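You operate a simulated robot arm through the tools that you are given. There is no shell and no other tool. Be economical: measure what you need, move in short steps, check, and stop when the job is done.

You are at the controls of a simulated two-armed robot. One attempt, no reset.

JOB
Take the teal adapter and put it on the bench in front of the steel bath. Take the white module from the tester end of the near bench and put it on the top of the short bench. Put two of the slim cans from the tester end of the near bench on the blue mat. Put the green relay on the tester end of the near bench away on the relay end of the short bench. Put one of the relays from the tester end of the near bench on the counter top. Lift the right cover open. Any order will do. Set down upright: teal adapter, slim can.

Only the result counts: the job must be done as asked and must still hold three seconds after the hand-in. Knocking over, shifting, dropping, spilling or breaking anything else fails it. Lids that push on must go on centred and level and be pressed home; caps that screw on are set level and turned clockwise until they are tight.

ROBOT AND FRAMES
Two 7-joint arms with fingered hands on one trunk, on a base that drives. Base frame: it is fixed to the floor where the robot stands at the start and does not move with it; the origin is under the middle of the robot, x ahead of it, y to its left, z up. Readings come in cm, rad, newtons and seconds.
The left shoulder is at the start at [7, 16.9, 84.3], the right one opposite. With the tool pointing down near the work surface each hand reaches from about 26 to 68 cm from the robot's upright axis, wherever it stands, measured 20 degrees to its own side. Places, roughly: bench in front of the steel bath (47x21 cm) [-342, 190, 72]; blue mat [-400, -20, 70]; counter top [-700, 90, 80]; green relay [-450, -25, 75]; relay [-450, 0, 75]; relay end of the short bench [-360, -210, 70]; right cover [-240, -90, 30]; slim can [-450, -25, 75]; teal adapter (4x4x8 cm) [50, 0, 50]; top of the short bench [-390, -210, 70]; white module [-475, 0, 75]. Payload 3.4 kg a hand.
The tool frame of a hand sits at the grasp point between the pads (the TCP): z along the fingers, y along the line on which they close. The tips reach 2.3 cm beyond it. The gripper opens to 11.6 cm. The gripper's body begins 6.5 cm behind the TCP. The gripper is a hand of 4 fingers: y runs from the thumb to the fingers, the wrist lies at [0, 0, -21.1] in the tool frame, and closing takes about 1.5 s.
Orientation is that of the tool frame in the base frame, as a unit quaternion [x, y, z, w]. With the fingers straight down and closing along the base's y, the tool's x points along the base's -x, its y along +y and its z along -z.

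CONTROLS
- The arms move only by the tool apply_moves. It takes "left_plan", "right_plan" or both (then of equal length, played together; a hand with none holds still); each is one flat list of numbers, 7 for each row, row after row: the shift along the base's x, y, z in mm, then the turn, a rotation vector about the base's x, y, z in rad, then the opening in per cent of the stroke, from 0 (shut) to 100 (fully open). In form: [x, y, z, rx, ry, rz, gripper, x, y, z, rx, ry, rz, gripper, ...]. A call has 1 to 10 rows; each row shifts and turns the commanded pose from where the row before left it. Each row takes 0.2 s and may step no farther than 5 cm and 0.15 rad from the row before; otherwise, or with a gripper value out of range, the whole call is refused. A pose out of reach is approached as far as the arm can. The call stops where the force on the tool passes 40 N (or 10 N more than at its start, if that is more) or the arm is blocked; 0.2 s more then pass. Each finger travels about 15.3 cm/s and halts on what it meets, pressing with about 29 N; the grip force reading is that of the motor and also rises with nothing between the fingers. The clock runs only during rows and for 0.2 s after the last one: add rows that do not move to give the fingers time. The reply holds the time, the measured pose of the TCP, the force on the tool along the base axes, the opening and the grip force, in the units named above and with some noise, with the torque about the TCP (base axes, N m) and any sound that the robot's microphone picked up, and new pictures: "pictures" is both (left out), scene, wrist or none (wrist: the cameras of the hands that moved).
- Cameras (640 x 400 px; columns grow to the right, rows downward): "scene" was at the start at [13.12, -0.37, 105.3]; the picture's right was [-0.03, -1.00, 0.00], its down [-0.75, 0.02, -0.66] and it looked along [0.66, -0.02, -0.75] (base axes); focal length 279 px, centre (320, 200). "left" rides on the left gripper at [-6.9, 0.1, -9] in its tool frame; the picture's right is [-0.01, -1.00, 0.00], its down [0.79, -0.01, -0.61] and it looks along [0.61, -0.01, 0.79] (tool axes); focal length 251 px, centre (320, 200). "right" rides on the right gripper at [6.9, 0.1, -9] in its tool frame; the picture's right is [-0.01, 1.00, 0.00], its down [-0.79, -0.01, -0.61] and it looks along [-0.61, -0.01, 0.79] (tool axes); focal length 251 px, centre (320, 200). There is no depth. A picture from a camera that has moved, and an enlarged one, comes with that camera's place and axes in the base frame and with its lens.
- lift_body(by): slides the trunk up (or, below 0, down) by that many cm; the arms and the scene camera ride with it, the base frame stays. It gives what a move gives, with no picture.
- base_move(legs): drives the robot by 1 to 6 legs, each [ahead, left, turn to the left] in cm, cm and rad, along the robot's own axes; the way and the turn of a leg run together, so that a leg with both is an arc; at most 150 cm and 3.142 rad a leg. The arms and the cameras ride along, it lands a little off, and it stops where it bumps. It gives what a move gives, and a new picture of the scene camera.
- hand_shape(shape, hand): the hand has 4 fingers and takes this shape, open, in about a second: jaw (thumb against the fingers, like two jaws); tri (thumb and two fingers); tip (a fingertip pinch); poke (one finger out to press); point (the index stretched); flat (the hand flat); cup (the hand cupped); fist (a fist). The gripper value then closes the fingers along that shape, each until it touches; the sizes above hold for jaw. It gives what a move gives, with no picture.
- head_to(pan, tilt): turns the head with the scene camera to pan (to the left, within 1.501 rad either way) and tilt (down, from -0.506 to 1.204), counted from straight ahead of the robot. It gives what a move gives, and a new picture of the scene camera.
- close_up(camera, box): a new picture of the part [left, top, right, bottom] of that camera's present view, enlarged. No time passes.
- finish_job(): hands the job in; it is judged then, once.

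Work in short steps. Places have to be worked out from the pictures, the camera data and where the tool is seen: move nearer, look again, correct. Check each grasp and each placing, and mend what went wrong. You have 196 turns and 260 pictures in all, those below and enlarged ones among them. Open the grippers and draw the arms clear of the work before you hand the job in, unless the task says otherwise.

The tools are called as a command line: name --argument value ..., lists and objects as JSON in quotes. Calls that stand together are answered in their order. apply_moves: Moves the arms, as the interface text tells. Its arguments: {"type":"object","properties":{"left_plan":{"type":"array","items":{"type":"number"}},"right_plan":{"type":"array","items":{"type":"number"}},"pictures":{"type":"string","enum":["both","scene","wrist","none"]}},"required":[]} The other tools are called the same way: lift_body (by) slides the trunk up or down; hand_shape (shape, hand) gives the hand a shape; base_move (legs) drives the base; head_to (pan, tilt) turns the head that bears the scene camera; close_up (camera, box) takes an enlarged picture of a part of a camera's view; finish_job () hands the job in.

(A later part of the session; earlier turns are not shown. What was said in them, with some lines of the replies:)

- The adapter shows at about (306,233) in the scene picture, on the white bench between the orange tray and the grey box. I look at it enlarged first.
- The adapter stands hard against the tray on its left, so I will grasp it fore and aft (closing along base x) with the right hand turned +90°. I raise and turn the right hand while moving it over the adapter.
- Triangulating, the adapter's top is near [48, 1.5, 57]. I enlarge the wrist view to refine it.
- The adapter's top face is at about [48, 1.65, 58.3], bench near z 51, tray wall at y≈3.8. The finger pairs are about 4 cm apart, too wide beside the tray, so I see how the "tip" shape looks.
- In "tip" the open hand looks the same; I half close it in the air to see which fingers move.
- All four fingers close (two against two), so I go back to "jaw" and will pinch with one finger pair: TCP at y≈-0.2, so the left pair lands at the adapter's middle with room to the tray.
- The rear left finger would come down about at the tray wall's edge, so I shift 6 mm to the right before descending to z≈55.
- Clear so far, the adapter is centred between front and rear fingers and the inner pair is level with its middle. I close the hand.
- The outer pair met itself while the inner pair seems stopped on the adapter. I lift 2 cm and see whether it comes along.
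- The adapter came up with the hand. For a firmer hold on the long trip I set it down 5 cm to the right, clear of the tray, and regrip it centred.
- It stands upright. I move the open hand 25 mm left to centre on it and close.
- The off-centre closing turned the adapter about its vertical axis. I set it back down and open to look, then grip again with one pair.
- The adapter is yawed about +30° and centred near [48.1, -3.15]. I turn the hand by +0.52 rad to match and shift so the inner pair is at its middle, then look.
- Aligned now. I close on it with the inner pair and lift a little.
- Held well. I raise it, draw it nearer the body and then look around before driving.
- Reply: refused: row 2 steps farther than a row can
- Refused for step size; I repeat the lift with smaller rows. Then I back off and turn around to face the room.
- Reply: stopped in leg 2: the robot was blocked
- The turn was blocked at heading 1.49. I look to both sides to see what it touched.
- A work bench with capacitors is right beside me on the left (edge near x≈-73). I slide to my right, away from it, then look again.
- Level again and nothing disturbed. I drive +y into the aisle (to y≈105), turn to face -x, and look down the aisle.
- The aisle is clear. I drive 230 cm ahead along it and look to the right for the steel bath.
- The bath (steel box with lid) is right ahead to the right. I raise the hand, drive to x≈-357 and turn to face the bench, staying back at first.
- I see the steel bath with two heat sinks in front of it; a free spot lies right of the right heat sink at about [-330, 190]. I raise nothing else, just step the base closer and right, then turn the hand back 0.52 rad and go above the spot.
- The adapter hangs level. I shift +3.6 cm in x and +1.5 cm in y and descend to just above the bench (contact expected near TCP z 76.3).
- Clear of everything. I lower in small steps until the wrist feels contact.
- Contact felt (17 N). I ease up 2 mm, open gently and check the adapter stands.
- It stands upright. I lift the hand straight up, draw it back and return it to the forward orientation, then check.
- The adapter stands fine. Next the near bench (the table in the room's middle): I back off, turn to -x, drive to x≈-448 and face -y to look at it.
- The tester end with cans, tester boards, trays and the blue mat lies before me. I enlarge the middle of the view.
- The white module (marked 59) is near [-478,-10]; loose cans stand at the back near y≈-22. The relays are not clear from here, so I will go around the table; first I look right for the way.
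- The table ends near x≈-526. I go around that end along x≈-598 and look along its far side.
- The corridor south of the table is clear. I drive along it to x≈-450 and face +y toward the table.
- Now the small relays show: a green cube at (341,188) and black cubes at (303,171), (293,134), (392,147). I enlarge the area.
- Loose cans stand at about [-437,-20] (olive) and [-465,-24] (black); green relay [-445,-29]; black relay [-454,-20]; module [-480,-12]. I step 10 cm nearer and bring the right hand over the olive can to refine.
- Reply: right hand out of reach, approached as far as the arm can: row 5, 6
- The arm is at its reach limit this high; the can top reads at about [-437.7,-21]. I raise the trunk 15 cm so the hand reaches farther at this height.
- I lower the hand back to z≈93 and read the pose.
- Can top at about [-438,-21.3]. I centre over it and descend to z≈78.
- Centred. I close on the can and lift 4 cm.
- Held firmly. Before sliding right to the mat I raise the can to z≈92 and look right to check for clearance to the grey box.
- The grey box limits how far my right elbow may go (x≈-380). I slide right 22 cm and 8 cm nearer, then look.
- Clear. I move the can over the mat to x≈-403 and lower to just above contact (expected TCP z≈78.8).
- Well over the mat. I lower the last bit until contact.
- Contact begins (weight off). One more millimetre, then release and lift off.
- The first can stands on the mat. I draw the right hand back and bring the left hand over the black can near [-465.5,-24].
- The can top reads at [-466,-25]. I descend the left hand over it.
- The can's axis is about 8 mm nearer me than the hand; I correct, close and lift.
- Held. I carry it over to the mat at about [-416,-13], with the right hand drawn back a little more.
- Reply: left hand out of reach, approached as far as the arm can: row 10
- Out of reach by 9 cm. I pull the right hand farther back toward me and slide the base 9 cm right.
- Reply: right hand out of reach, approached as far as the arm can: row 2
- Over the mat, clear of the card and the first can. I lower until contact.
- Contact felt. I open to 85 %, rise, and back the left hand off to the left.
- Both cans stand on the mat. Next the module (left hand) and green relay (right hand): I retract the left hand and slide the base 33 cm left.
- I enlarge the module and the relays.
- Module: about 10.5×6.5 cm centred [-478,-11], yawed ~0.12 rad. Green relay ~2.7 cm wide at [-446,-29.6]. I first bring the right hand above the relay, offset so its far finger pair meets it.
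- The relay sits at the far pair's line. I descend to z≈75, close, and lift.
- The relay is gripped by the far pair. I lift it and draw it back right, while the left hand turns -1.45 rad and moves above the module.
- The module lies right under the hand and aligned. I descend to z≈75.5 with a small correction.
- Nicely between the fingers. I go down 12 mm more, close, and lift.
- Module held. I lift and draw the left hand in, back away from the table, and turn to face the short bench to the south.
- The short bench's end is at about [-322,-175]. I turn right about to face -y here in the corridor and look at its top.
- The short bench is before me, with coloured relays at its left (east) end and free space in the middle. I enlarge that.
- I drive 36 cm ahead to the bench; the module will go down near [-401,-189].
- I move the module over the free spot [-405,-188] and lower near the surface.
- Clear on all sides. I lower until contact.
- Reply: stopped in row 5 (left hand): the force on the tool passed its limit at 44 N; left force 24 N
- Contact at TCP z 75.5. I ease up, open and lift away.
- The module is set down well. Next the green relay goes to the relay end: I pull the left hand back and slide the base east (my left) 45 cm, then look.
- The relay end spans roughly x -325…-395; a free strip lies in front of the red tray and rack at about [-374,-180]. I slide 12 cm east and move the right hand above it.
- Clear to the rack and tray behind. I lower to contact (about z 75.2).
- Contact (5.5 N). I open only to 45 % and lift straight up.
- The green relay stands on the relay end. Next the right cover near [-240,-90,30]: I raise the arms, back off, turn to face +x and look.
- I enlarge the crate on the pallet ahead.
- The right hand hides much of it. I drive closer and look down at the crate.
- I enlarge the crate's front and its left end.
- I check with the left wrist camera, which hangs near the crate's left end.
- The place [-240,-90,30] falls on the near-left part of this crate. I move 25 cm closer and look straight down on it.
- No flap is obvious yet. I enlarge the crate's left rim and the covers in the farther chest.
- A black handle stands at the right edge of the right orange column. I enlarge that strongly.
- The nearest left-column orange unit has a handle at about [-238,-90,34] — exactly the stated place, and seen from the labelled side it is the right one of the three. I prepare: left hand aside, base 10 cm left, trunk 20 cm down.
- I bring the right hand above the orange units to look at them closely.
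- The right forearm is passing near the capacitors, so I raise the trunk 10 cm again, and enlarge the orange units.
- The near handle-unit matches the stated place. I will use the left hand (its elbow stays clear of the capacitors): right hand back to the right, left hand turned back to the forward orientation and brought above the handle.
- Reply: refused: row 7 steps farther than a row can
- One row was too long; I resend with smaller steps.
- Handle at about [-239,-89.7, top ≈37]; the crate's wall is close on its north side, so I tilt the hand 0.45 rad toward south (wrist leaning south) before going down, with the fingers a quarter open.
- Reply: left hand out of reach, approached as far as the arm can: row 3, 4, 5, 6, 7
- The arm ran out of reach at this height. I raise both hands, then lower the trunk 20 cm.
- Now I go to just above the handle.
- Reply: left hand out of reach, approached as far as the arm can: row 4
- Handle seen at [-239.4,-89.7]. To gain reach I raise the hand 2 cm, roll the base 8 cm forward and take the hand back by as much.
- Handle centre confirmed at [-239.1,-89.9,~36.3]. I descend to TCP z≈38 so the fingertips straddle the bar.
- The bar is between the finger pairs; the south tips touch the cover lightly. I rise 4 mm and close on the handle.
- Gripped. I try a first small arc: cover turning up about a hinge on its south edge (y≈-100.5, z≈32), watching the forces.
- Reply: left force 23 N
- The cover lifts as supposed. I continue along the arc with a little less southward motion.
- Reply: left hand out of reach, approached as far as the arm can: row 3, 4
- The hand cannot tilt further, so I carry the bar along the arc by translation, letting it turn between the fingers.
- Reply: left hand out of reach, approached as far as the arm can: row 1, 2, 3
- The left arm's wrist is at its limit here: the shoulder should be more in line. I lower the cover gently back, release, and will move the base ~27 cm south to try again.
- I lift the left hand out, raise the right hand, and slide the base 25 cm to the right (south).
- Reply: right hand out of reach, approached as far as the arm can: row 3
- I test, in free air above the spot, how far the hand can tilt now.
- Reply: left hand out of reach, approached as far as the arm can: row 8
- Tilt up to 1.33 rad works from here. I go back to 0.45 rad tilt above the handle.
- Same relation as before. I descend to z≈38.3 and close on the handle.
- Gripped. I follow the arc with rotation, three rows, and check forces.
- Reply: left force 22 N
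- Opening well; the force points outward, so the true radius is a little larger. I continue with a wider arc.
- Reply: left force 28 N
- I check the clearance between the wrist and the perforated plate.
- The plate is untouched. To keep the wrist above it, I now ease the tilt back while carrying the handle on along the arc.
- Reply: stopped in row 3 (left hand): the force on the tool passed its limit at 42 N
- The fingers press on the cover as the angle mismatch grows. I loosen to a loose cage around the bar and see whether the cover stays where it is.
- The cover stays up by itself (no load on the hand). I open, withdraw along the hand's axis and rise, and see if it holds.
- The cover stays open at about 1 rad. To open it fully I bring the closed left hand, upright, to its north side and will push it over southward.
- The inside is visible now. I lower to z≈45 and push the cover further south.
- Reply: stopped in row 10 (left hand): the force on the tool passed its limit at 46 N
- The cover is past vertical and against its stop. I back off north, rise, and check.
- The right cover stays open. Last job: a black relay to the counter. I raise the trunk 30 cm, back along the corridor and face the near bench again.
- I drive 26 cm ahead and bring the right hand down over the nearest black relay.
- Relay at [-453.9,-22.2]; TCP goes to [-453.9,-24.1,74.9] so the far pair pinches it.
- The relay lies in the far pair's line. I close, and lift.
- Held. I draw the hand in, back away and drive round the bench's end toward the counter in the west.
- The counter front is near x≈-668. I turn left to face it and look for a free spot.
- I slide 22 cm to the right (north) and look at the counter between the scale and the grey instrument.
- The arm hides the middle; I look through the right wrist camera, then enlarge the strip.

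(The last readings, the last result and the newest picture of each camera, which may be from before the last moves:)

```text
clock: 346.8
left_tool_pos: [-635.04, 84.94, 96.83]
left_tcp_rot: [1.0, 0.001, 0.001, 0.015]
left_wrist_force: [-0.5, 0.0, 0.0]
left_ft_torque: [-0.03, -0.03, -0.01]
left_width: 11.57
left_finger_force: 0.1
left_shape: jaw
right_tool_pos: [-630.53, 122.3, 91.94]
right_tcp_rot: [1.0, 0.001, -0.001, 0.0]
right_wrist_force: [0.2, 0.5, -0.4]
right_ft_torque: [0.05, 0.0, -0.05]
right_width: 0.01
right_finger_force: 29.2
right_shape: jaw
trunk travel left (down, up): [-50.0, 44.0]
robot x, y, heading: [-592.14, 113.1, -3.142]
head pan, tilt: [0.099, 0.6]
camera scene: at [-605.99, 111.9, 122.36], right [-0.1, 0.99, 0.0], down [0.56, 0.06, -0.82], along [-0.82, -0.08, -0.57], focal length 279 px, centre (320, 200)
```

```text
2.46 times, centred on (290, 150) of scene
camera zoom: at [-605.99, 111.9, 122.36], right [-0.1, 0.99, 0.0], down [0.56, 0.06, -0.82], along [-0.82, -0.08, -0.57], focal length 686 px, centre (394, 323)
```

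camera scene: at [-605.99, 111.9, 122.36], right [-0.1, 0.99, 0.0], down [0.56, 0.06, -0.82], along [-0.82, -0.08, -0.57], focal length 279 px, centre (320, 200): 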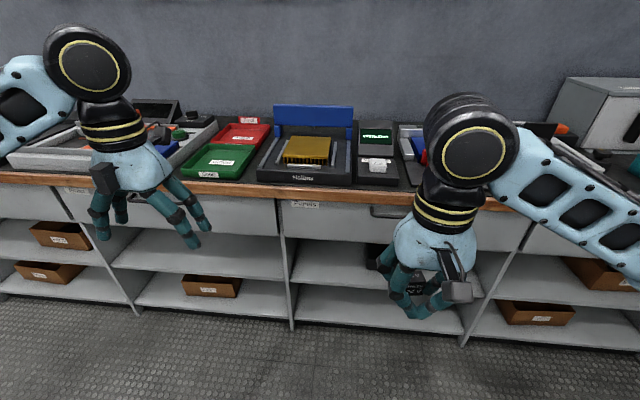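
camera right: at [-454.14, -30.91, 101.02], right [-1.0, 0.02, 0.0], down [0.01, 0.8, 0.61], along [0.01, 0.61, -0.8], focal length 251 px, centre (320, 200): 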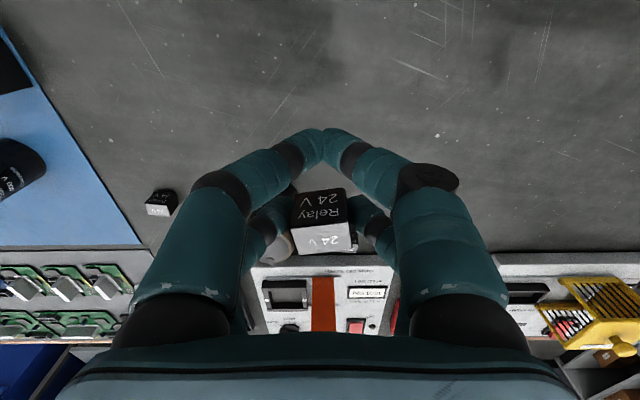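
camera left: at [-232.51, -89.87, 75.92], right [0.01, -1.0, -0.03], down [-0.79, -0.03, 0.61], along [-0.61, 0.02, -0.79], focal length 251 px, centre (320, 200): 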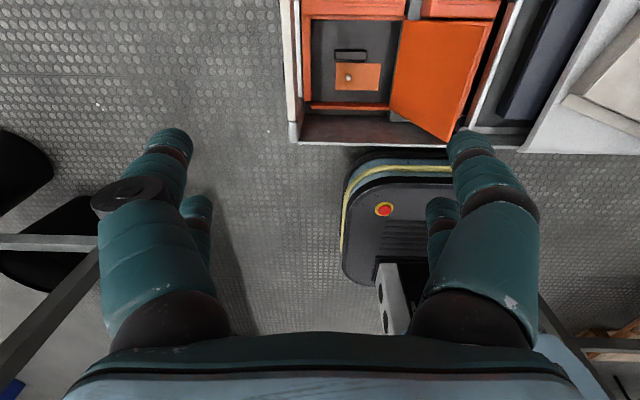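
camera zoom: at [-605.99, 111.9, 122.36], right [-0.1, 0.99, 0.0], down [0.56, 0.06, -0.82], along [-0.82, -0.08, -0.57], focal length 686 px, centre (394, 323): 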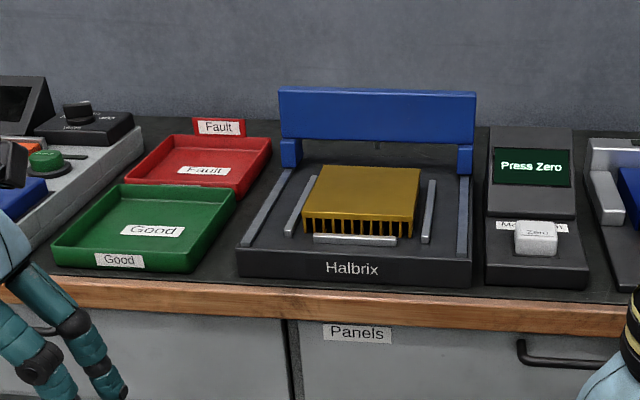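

No gap seen yet here. I move 45 cm farther right and look at the rest of the counter.

base_move --legs '[[0, -40, 0]]'

head_to --pan 0.35 --tilt 0.6

```text
clock: 349.3
left_tool_pos: [-635.02, 124.84, 96.8]
left_tcp_rot: [1.0, 0.001, 0.001, 0.015]
left_wrist_force: [-0.3, -0.9, 0.0]
left_ft_torque: [-0.02, 0.02, -0.01]
left_width: 11.58
left_finger_force: 0.1
left_shape: jaw
right_tool_pos: [-630.5, 162.15, 92.09]
right_tcp_rot: [1.0, -0.001, 0.0, 0.0]
right_wrist_force: [-0.9, -0.5, -0.3]
right_ft_torque: [-0.01, -0.03, 0.04]
right_width: 0.0
right_finger_force: 28.3
right_shape: jaw
trunk travel left (down, up): [-50.0, 44.0]
robot x, y, heading: [-592.17, 152.51, 3.143]
head pan, tilt: [0.099, 0.6]
camera scene: at [-606.01, 151.66, 122.36], right [-0.1, 1.0, 0.0], down [0.56, 0.06, -0.82], along [-0.82, -0.08, -0.57], focal length 279 px, centre (320, 200)
```

scene: 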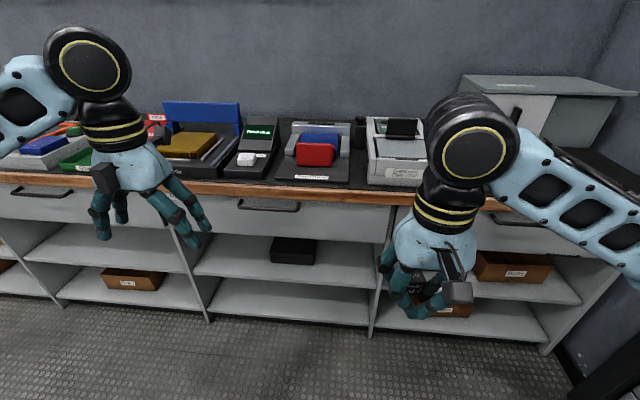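

```text
clock: 350.1
left_tool_pos: [-635.12, 124.71, 96.85]
left_tcp_rot: [1.0, 0.001, 0.001, 0.014]
left_wrist_force: [-0.2, 0.3, -0.1]
left_ft_torque: [-0.01, -0.05, 0.02]
left_width: 11.58
left_finger_force: 0.0
left_shape: jaw
right_tool_pos: [-630.45, 162.13, 91.85]
right_tcp_rot: [1.0, 0.0, 0.0, -0.001]
right_wrist_force: [0.1, 0.1, -0.1]
right_ft_torque: [0.02, -0.01, 0.0]
right_width: 0.02
right_finger_force: 28.9
right_shape: jaw
trunk travel left (down, up): [-50.0, 44.0]
robot x, y, heading: [-592.94, 152.51, 3.141]
head pan, tilt: [0.351, 0.6]
camera scene: at [-605.52, 149.45, 122.36], right [-0.34, 0.94, 0.0], down [0.53, 0.19, -0.82], along [-0.77, -0.28, -0.57], focal length 279 px, centre (320, 200)
```

scene: 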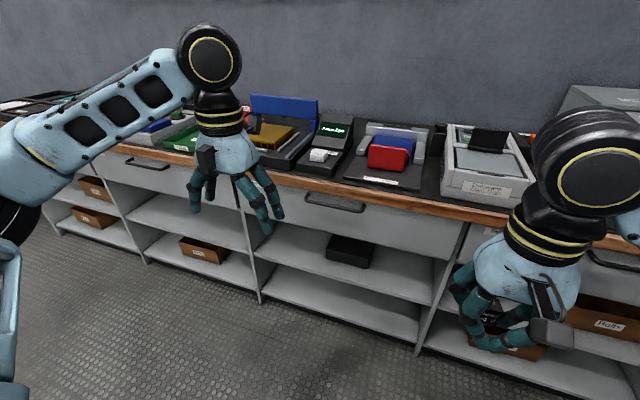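

I enlarge the gap between the clamp device and the grey instrument.

close_up --camera "scene" --box '[330, 100, 560, 240]'

close_up --camera "scene" --box '[230, 80, 400, 210]'

```text
2.78 times, centred on (445, 170) of scene
camera zoom: at [-605.52, 149.45, 122.36], right [-0.34, 0.94, 0.0], down [0.53, 0.19, -0.82], along [-0.77, -0.28, -0.57], focal length 775 px, centre (-28, 284)
```

zoom: 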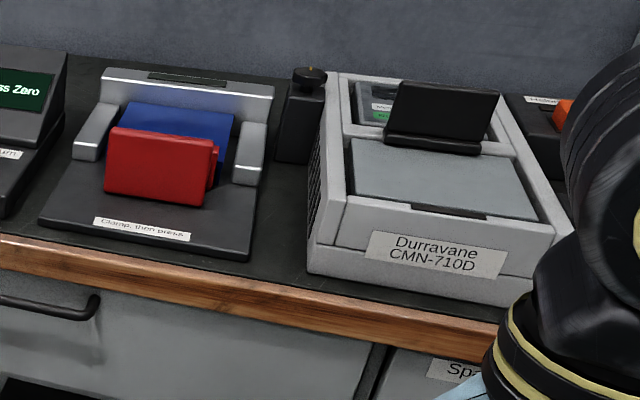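

```text
3.08 times, centred on (315, 145) of scene
camera zoom: at [-605.52, 149.45, 122.36], right [-0.34, 0.94, 0.0], down [0.53, 0.19, -0.82], along [-0.77, -0.28, -0.57], focal length 857 px, centre (335, 369)
```

zoom: 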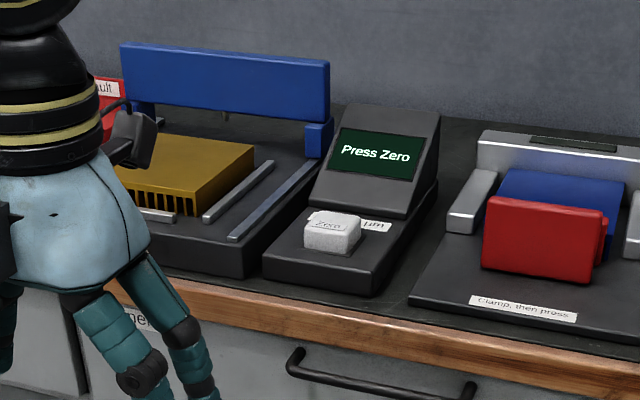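

There is a free front strip (x -669…-676) and a gap at y 154–159. I will set the relay at about [-673.3,156.4]. I drive 34 cm ahead first.

base_move --legs '[[34, 0, 0]]'

head_to --pan 0.0 --tilt 0.9

```text
clock: 352.3
left_tool_pos: [-669.46, 124.62, 96.86]
left_tcp_rot: [1.0, 0.001, 0.001, 0.015]
left_wrist_force: [1.2, -0.4, 0.9]
left_ft_torque: [0.0, 0.02, -0.03]
left_width: 11.58
left_finger_force: 0.0
left_shape: jaw
right_tool_pos: [-665.02, 161.93, 92.05]
right_tcp_rot: [1.0, 0.001, 0.001, 0.0]
right_wrist_force: [0.1, 0.4, 0.4]
right_ft_torque: [0.05, -0.06, 0.0]
right_width: 0.02
right_finger_force: 28.9
right_shape: jaw
trunk travel left (down, up): [-50.0, 44.0]
robot x, y, heading: [-626.71, 152.64, -3.139]
head pan, tilt: [0.351, 0.6]
camera scene: at [-640.0, 149.39, 122.36], right [-0.35, 0.94, 0.0], down [0.53, 0.2, -0.82], along [-0.77, -0.29, -0.57], focal length 279 px, centre (320, 200)
```

scene: 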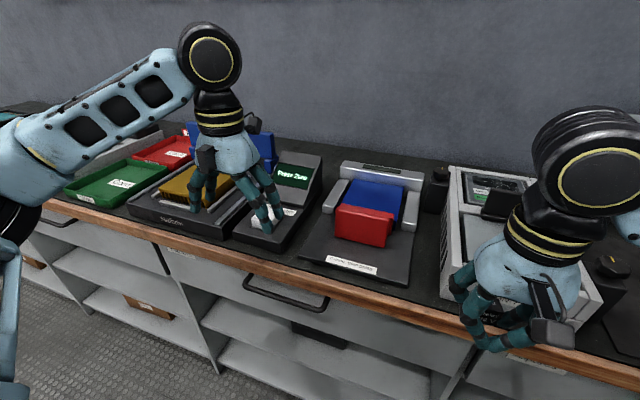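

```text
clock: 353.1
left_tool_pos: [-669.47, 124.57, 96.83]
left_tcp_rot: [1.0, 0.001, 0.001, 0.015]
left_wrist_force: [-1.0, -0.6, 0.1]
left_ft_torque: [0.03, -0.03, -0.01]
left_width: 11.58
left_finger_force: 0.1
left_shape: jaw
right_tool_pos: [-665.01, 161.97, 91.99]
right_tcp_rot: [1.0, 0.001, 0.0, -0.001]
right_wrist_force: [-0.1, 1.0, -0.4]
right_ft_torque: [-0.01, -0.03, 0.01]
right_width: 0.01
right_finger_force: 29.4
right_shape: jaw
trunk travel left (down, up): [-50.0, 44.0]
robot x, y, heading: [-627.21, 152.62, -3.141]
head pan, tilt: [0.0, 0.901]
camera scene: at [-639.2, 152.42, 119.89], right [0.0, 1.0, 0.0], down [0.78, 0.0, -0.62], along [-0.62, 0.0, -0.78], focal length 279 px, centre (320, 200)
```

scene: 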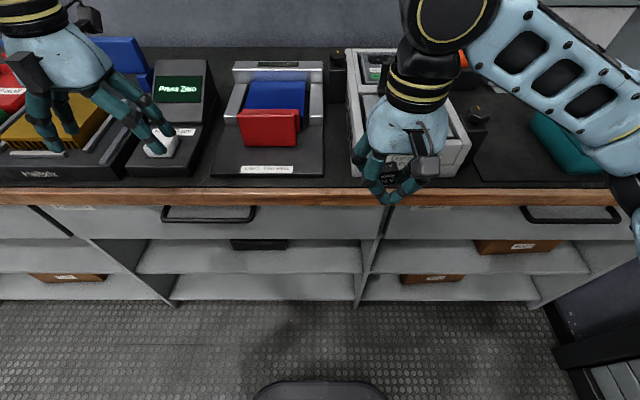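

I move above the front strip at y≈156 and look through the wrist camera.

apply_moves --right_plan '[0, -30, 0, 0, 0, 0, 0, 0, -30, 0, 0, 0, 0, 0, -30, 0, 0, 0, 0, 0, 0, -35, 0, 0, 0, 0, 0, 0, 0, 0, -35, 0, 0, 0, 0, 0, 0, 0, 0, 0, 0, 0]' --pictures "both"

```text
clock: 354.5
left_tool_pos: [-669.38, 124.54, 96.8]
left_tcp_rot: [1.0, 0.002, 0.0, 0.014]
left_wrist_force: [-0.4, 0.5, 0.2]
left_ft_torque: [0.01, -0.03, -0.02]
left_width: 11.6
left_finger_force: 0.1
left_shape: jaw
right_tool_pos: [-671.26, 155.99, 88.51]
right_tcp_rot: [1.0, 0.001, 0.0, -0.001]
right_wrist_force: [0.2, 0.2, -0.4]
right_ft_torque: [0.05, -0.01, -0.03]
right_width: 0.01
right_finger_force: 28.9
right_shape: jaw
trunk travel left (down, up): [-50.0, 44.0]
robot x, y, heading: [-627.04, 152.37, -3.142]
head pan, tilt: [0.0, 0.901]
camera scene: at [-639.19, 152.39, 119.89], right [0.0, 1.0, 0.0], down [0.78, 0.0, -0.62], along [-0.62, 0.0, -0.78], focal length 279 px, centre (320, 200)
camera right: at [-664.41, 155.87, 97.44], right [-0.01, -1.0, 0.0], down [-0.8, 0.01, 0.61], along [-0.61, 0.01, -0.8], focal length 251 px, centre (320, 200)
```

scene: 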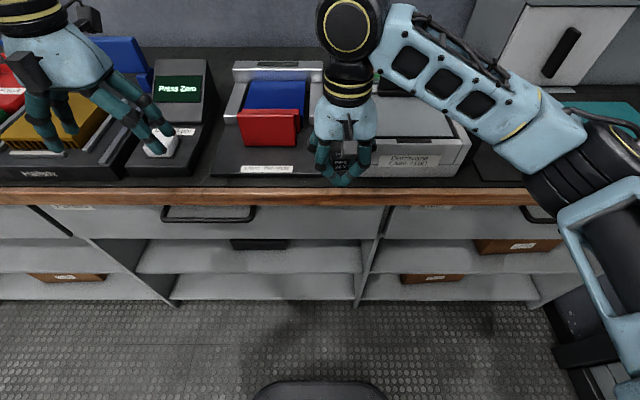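
right: 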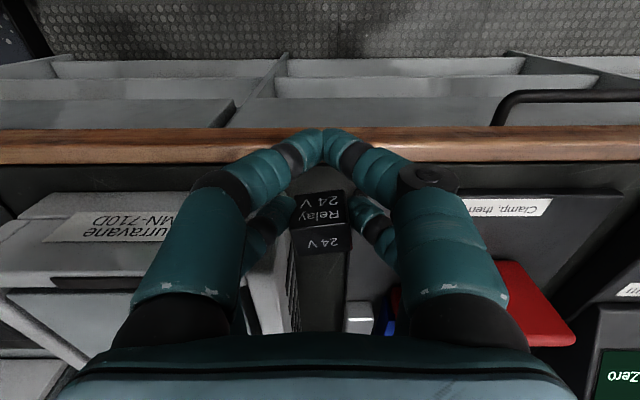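

The relay hangs in line with the gap. I shift 1 cm deeper and lower slowly to contact.

apply_moves --right_plan '[-11, 0, -20, 0, 0, 0, 0, 0, 0, -20, 0, 0, 0, 0, 0, 0, -8, 0, 0, 0, 0, 0, 0, -6, 0, 0, 0, 0, 0, 0, -5, 0, 0, 0, 0, 0, 0, 0, 0, 0, 0, 0]' --pictures "wrist"

```text
clock: 355.9
left_tool_pos: [-669.43, 124.56, 96.95]
left_tcp_rot: [1.0, 0.002, -0.001, 0.015]
left_wrist_force: [0.2, -0.9, -0.5]
left_ft_torque: [-0.01, -0.03, 0.0]
left_width: 11.58
left_finger_force: 0.1
left_shape: jaw
right_tool_pos: [-672.5, 156.06, 82.53]
right_tcp_rot: [1.0, 0.001, -0.001, 0.0]
right_wrist_force: [-1.9, 0.7, 19.7]
right_ft_torque: [0.08, 0.47, 0.04]
right_width: 0.04
right_finger_force: 28.8
right_shape: jaw
trunk travel left (down, up): [-50.0, 44.0]
robot x, y, heading: [-627.01, 152.68, -3.138]
head pan, tilt: [0.0, 0.901]
camera right: at [-665.53, 155.91, 91.65], right [-0.01, -1.0, 0.0], down [-0.79, 0.01, 0.61], along [-0.61, 0.0, -0.79], focal length 251 px, centre (320, 200)
```

right: 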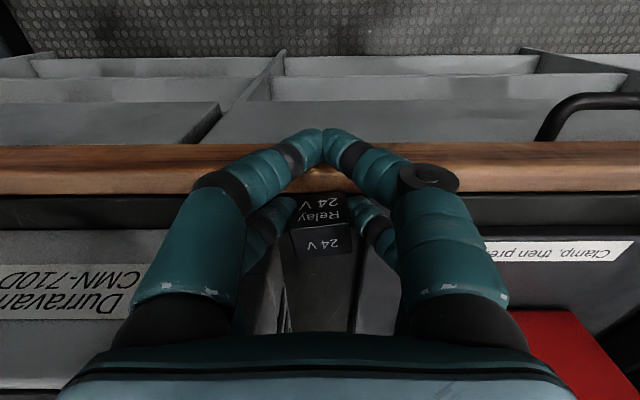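

Contact made (20 N). I ease 1 mm, open slightly to 35 % and lift straight up.

apply_moves --right_plan '[0, 0, 2, 0, 0, 0, 0, 0, 0, 0, 0, 0, 0, 15, 0, 0, 0, 0, 0, 0, 28, 0, 0, 0, 0, 0, 0, 35, 0, 0, 0, 0, 0, 0, 35, 0, 0, 20, 0, 0, 0, 35, 0, 0, 40, 0, 0, 0, 35, 0, 0, 45, 0, 0, 0, 50, 30, 0, 30, 0, 0, 0, 80, 0, 0, 0, 0, 0, 0, 100]' --pictures "both"

```text
clock: 358.1
left_tool_pos: [-669.47, 124.51, 96.89]
left_tcp_rot: [1.0, 0.001, -0.001, 0.015]
left_wrist_force: [-0.1, 1.2, 0.4]
left_ft_torque: [-0.03, 0.0, -0.01]
left_width: 11.58
left_finger_force: 0.0
left_shape: jaw
right_tool_pos: [-669.69, 155.97, 96.36]
right_tcp_rot: [1.0, 0.001, 0.001, -0.001]
right_wrist_force: [-0.4, -0.1, 0.5]
right_ft_torque: [0.0, 0.02, -0.01]
right_width: 11.58
right_finger_force: 0.0
right_shape: jaw
trunk travel left (down, up): [-50.0, 44.0]
robot x, y, heading: [-626.96, 153.01, -3.143]
head pan, tilt: [0.0, 0.901]
camera scene: at [-639.29, 152.42, 119.87], right [0.0, 1.0, 0.0], down [0.78, 0.0, -0.62], along [-0.62, 0.0, -0.78], focal length 279 px, centre (320, 200)
camera right: at [-662.82, 156.01, 105.29], right [-0.01, -1.0, 0.0], down [-0.8, 0.01, 0.61], along [-0.61, 0.0, -0.8], focal length 251 px, centre (320, 200)
```

scene: 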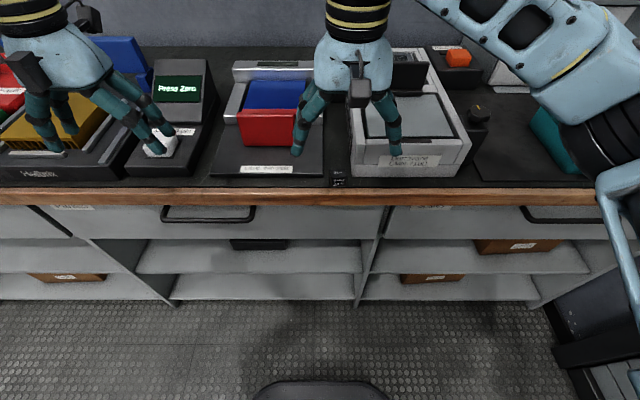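
right: 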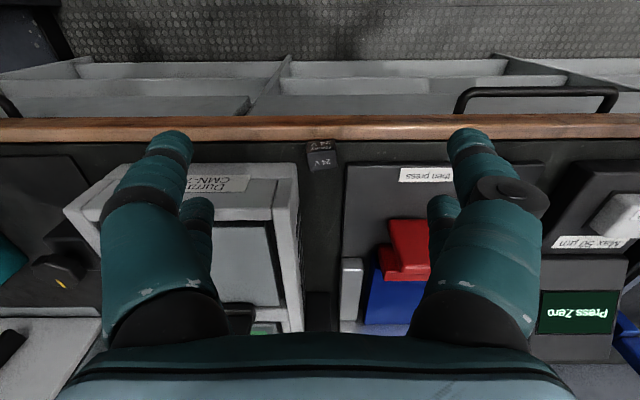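

The relay stands on the counter. I back the robot off so both arms are clear, with grippers open.

base_move --legs '[[-35, 0, 0]]'

close_up --camera "scene" --box '[240, 80, 440, 200]'

```text
clock: 360.4
left_tool_pos: [-634.38, 124.63, 96.9]
left_tcp_rot: [1.0, 0.0, 0.0, 0.014]
left_wrist_force: [0.2, 0.4, 0.2]
left_ft_torque: [0.02, 0.0, -0.02]
left_width: 11.59
left_finger_force: 0.0
left_shape: jaw
right_tool_pos: [-634.39, 156.14, 96.32]
right_tcp_rot: [1.0, -0.001, 0.0, 0.0]
right_wrist_force: [0.3, 1.1, -0.2]
right_ft_torque: [-0.02, -0.02, -0.01]
right_width: 11.63
right_finger_force: 0.2
right_shape: jaw
trunk travel left (down, up): [-50.0, 44.0]
robot x, y, heading: [-591.81, 152.74, 3.144]
head pan, tilt: [0.0, 0.901]
camera scene: at [-603.98, 152.49, 119.89], right [0.0, 1.0, 0.0], down [0.78, 0.0, -0.62], along [-0.62, 0.0, -0.78], focal length 279 px, centre (320, 200)
```

scene: 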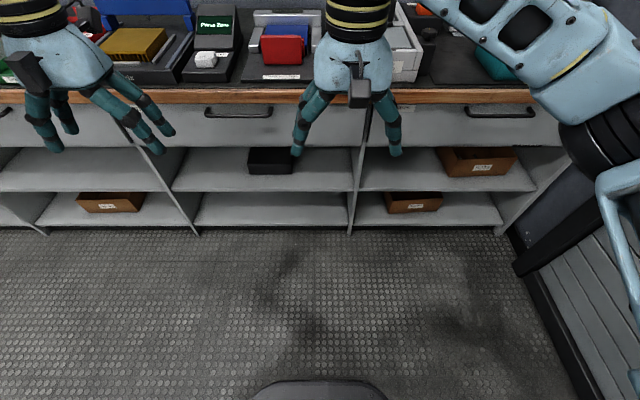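

```text
3.20 times, centred on (340, 140) of scene
camera zoom: at [-603.98, 152.49, 119.89], right [0.0, 1.0, 0.0], down [0.78, 0.0, -0.62], along [-0.62, 0.0, -0.78], focal length 892 px, centre (256, 392)
```

zoom: 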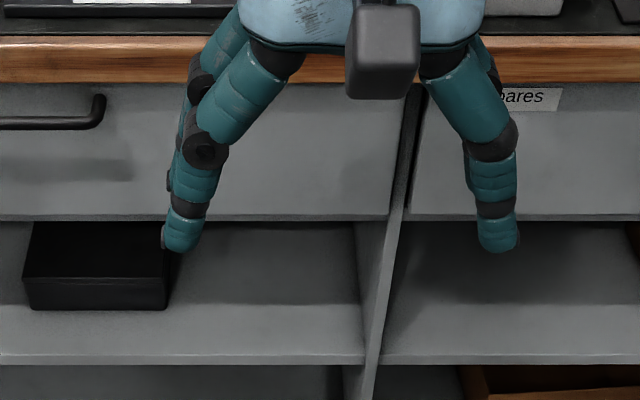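

All items are in place, both grippers are open and the arms are clear, so I hand in.

finish_job

```text
The job is handed in.
```

I finished all six parts of the job and handed it in, but I have not seen a result. While turning away from the first bench at the start, the robot stopped against the bench behind it. I saw nothing knocked over there, but I can't rule out a small shift.

- **Teal adapter:** it stands upright in front of the steel bath.
- **White module:** it is on top of the short bench.
- **Slim cans:** two of the loose cans stand upright on the blue mat. I read "slim cans" as the loose ones, not those in the rack.
- **Green relay:** it is on the relay end of the short bench.
- **Black relay:** one is on the front strip of the counter top.
- **Right cover:** it is open past vertical and stayed there when I let go. I took it to be the orange cover with a handle at the given place in the crate.
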